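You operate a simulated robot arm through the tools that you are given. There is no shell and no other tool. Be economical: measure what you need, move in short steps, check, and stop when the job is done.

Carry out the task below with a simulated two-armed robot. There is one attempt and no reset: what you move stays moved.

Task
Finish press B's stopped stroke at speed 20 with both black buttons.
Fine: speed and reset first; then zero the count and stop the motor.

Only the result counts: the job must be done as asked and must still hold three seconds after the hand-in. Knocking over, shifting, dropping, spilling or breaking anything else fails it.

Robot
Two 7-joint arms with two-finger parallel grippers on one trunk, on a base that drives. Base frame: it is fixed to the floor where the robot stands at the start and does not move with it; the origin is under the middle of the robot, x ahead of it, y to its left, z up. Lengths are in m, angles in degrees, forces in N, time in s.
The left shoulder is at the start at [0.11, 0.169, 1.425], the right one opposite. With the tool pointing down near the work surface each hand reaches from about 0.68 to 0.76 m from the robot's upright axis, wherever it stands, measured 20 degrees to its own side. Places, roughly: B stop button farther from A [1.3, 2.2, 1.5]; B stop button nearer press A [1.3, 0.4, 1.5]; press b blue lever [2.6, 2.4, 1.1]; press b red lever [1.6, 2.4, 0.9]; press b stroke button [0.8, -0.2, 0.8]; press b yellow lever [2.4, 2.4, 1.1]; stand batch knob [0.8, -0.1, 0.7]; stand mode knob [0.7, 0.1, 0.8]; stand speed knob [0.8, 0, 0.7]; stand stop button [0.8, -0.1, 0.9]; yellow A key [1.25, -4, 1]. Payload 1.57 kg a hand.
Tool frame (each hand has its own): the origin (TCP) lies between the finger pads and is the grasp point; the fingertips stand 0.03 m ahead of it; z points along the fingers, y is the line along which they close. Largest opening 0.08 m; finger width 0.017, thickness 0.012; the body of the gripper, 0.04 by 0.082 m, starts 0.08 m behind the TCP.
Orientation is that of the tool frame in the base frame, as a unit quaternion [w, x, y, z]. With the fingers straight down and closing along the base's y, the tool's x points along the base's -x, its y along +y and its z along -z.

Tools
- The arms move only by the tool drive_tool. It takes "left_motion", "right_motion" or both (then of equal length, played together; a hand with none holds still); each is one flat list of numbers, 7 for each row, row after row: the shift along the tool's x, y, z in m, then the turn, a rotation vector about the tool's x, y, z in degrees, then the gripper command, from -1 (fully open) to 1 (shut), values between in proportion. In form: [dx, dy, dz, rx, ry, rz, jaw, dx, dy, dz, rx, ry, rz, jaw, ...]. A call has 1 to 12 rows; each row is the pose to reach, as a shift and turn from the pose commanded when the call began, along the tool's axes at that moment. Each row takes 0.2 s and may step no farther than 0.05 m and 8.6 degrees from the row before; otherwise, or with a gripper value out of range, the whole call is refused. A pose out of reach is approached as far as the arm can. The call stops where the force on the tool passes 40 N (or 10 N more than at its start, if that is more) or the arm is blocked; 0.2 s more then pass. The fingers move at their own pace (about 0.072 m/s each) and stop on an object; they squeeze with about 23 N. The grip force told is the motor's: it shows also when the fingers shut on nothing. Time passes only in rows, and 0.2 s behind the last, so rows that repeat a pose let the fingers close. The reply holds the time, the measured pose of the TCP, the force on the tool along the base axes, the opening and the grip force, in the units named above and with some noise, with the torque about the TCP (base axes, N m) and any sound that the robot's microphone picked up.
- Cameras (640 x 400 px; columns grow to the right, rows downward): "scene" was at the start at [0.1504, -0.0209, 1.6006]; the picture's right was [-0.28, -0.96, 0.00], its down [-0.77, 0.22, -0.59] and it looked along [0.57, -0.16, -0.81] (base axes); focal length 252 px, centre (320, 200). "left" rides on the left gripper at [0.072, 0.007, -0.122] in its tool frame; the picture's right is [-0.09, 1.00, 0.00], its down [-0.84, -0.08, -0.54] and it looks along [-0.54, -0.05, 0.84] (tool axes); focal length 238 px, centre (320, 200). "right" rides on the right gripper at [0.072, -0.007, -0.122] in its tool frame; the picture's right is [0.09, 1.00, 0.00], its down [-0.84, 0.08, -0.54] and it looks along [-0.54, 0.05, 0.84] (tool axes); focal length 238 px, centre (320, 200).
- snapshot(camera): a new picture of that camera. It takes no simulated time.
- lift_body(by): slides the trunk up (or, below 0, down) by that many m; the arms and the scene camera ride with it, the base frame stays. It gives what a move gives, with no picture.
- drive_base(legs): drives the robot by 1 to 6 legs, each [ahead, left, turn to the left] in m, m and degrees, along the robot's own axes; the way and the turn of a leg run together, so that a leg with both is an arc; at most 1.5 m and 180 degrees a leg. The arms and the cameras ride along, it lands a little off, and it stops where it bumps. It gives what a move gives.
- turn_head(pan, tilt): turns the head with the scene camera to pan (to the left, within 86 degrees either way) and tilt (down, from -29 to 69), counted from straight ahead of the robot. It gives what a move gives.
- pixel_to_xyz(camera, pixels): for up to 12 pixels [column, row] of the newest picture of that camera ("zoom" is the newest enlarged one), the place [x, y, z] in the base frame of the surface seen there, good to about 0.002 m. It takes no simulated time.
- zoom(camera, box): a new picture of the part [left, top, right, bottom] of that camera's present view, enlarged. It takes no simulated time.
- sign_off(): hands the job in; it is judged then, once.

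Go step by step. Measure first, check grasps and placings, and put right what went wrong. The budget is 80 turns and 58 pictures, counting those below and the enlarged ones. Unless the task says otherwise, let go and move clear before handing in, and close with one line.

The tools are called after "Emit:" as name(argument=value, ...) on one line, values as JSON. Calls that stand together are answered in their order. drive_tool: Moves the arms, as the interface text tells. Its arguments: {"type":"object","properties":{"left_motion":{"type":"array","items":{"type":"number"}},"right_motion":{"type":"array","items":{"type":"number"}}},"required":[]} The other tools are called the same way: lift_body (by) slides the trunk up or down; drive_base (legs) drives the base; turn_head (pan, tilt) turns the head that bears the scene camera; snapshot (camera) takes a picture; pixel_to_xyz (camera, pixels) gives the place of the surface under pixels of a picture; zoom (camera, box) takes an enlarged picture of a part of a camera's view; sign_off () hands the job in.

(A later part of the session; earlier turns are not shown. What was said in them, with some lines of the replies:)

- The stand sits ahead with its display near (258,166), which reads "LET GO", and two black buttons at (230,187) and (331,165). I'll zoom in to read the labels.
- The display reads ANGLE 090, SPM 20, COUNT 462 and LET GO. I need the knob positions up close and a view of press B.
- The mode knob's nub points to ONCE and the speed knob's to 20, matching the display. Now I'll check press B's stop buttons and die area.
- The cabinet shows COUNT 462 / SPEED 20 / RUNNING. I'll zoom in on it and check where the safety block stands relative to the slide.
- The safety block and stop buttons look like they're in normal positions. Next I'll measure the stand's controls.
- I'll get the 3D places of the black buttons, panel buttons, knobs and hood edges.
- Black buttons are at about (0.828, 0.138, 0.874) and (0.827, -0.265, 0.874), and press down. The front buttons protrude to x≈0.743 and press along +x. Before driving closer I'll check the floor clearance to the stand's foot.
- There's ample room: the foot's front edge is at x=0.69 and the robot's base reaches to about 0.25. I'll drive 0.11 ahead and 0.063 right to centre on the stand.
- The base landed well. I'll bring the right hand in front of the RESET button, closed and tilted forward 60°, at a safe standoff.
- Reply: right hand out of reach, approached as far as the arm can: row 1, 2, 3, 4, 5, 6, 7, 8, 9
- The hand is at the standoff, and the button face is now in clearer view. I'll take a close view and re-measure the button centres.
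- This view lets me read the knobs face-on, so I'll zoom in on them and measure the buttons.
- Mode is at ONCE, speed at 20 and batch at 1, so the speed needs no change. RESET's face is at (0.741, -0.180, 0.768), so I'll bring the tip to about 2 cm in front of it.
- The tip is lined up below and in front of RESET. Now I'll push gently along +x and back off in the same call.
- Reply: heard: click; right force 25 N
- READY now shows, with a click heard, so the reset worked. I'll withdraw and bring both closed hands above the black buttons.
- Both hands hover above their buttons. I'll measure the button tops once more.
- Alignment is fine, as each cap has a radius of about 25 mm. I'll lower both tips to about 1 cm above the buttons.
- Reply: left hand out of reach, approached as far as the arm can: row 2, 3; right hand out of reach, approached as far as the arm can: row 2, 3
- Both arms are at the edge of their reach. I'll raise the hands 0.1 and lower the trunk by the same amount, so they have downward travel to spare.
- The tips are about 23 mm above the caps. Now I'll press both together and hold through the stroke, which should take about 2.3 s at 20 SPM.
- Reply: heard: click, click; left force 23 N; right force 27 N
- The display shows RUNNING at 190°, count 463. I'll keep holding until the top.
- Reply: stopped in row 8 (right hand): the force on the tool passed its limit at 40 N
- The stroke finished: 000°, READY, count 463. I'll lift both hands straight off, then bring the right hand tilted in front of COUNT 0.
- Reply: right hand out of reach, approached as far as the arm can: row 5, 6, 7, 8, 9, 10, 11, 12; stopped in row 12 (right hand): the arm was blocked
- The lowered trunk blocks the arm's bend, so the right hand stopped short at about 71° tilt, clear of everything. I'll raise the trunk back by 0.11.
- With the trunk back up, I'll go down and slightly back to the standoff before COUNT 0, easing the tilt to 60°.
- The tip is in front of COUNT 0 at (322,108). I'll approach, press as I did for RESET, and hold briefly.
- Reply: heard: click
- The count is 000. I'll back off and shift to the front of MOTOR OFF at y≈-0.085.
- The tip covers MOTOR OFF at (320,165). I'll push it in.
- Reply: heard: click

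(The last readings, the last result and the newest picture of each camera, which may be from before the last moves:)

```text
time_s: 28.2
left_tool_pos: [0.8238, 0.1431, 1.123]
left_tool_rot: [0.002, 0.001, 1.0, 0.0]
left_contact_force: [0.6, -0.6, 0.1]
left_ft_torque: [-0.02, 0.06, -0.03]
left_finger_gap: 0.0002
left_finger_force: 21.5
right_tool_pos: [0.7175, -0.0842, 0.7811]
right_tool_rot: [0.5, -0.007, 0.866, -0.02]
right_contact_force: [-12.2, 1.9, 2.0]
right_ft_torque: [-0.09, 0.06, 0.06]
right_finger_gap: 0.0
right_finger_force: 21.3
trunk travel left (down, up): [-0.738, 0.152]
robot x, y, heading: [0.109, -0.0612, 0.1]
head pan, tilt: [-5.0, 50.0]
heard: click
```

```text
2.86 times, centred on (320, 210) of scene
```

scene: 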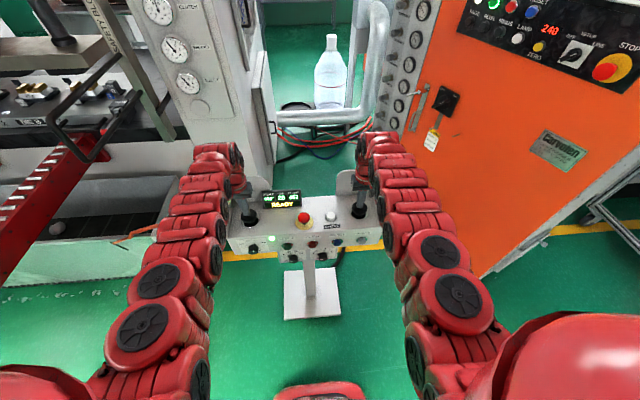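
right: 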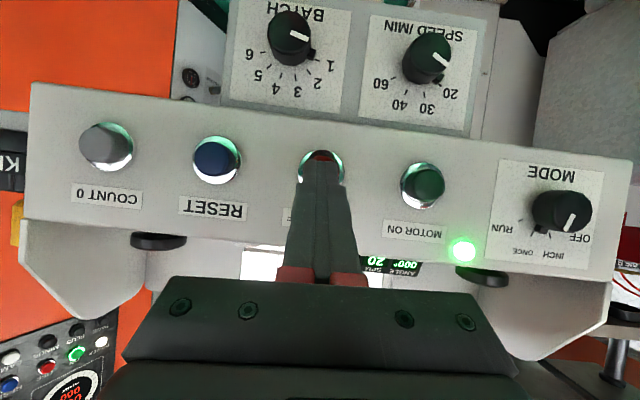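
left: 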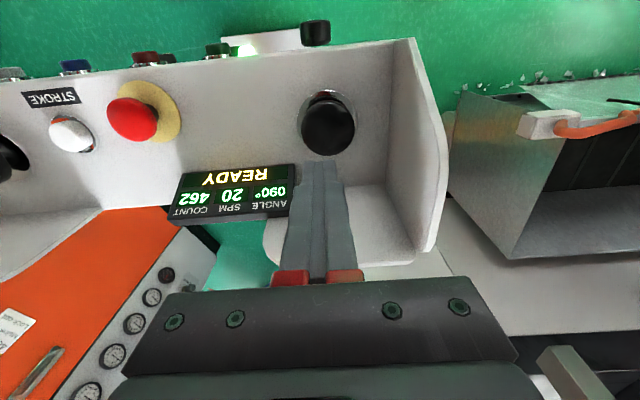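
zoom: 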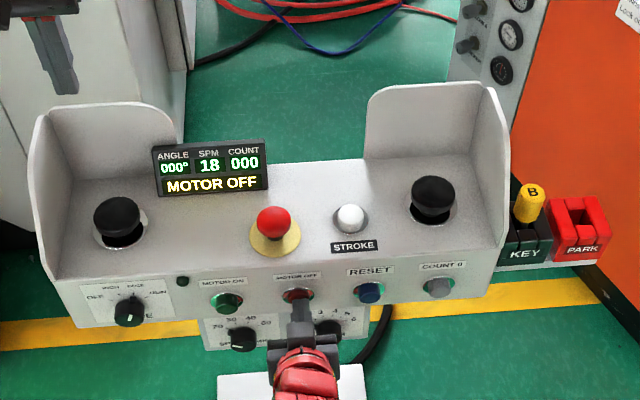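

MOTOR OFF is shown and the flywheel is coasting down (SPM 18). I'll withdraw the right hand and take a final look.

Emit:
drive_tool(right_motion=[0.02, 0, -0.0346, 0, 0, 0, 1, 0.04, 0, -0.0693, 0, 0, 0, 1, 0.05, 0, -0.0866, 0, 0, 0, 1, 0.05, 0, -0.0866, 0, 0, 0, 1, 0.05, 0, -0.0866, 0, 0, 0, 1, 0.05, 0, -0.0866, 0, 0, 0, 1, 0.05, 0, -0.0866, 0, 0, 0, 1, 0.05, 0, -0.0866, 0, 0, 0, 1, 0.05, 0, -0.0866, 0, 0, 0, 1, 0.05, 0, -0.0866, 0, 0, 0, 1])

Emit:
zoom(camera="scene", box=[210, 140, 430, 280])

Emit:
snapshot(camera="right")

```text
time_s: 30.4
left_tool_pos: [0.8253, 0.1417, 1.1225]
left_tool_rot: [0.0, 0.001, 1.0, 0.0]
left_contact_force: [0.3, 0.3, 0.0]
left_ft_torque: [0.0, -0.04, 0.01]
left_finger_gap: 0.0
left_finger_force: 21.1
right_tool_pos: [0.62, -0.0816, 0.7786]
right_tool_rot: [0.5, -0.006, 0.866, -0.02]
right_contact_force: [-0.8, 1.2, 0.2]
right_ft_torque: [-0.01, -0.02, 0.06]
right_finger_gap: 0.0
right_finger_force: 21.3
trunk travel left (down, up): [-0.738, 0.152]
robot x, y, heading: [0.112, -0.0606, 0.1]
head pan, tilt: [-5.0, 50.0]
```

```text
2.86 times, centred on (320, 210) of scene
```

zoom: 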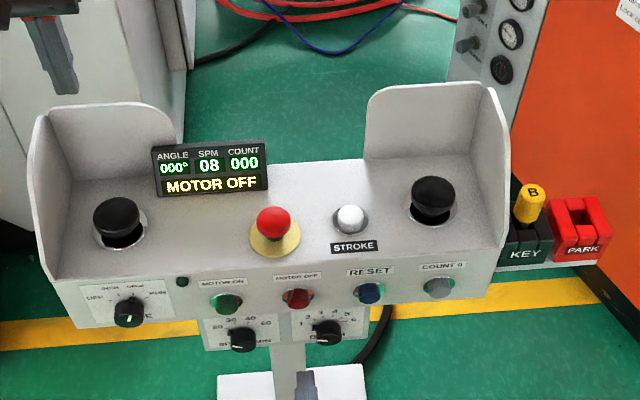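

```text
23 pictures are left
```

right: 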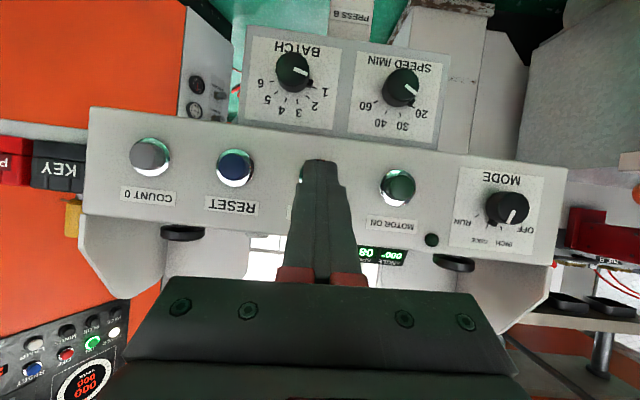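

The SPM is coasting down (08), the count is 000 and the knobs are unchanged. I'll wait for the flywheel to stop and check the cabinet.

Emit:
drive_tool(right_motion=[0, 0, 0, 0, 0, 0, 1, 0, 0, 0, 0, 0, 0, 1, 0, 0, 0, 0, 0, 0, 1, 0, 0, 0, 0, 0, 0, 1, 0, 0, 0, 0, 0, 0, 1, 0, 0, 0, 0, 0, 0, 1, 0, 0, 0, 0, 0, 0, 1, 0, 0, 0, 0, 0, 0, 1, 0, 0, 0, 0, 0, 0, 1, 0, 0, 0, 0, 0, 0, 1])

Emit:
turn_head(pan=-20, tilt=25)

Emit:
zoom(camera="scene", box=[160, 50, 560, 300])

```text
time_s: 32.6
left_tool_pos: [0.8245, 0.1433, 1.1218]
left_tool_rot: [0.001, 0.001, 1.0, 0.001]
left_contact_force: [-0.8, -0.2, 0.5]
left_ft_torque: [0.03, -0.01, -0.01]
left_finger_gap: 0.0
left_finger_force: 21.2
right_tool_pos: [0.6187, -0.0833, 0.7789]
right_tool_rot: [0.5, -0.006, 0.866, -0.02]
right_contact_force: [0.8, 0.5, -0.1]
right_ft_torque: [-0.03, -0.02, -0.01]
right_finger_gap: 0.0
right_finger_force: 21.3
trunk travel left (down, up): [-0.738, 0.152]
robot x, y, heading: [0.1094, -0.0617, -0.1]
head pan, tilt: [-5.0, 50.0]
```

```text
time_s: 33.5
left_tool_pos: [0.8258, 0.1416, 1.1223]
left_tool_rot: [0.001, 0.001, 1.0, 0.0]
left_contact_force: [-0.9, 0.5, 0.3]
left_ft_torque: [0.01, 0.0, 0.0]
left_finger_gap: 0.0
left_finger_force: 21.4
right_tool_pos: [0.6183, -0.0837, 0.7786]
right_tool_rot: [0.501, -0.007, 0.865, -0.02]
right_contact_force: [0.5, 0.5, 0.1]
right_ft_torque: [0.02, 0.02, -0.03]
right_finger_gap: 0.0
right_finger_force: 21.0
trunk travel left (down, up): [-0.738, 0.152]
robot x, y, heading: [0.1104, -0.0608, 0.0]
head pan, tilt: [-20.0, 25.0]
```

```text
1.60 times, centred on (360, 175) of scene
```

zoom: 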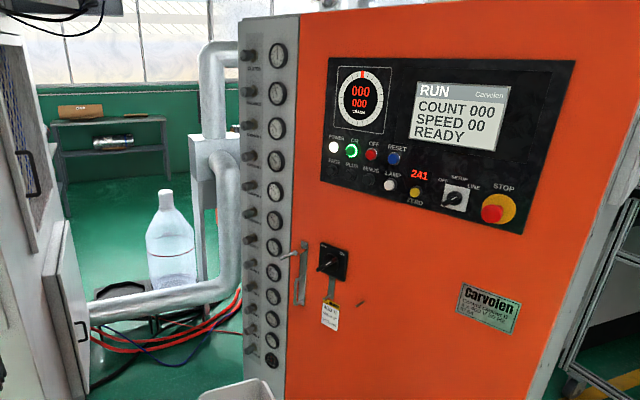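

The cabinet confirms 000°, COUNT 000 and SPEED 00, and both hands are clear of the stand, so I'm handing in.

Emit:
sign_off()

```text
The job is handed in.
```

Press B's stopped stroke is finished: the speed was already at 20, so I pressed RESET, held both black buttons until the display read 000°, zeroed the count and switched the motor off (the cabinet now shows speed 00).
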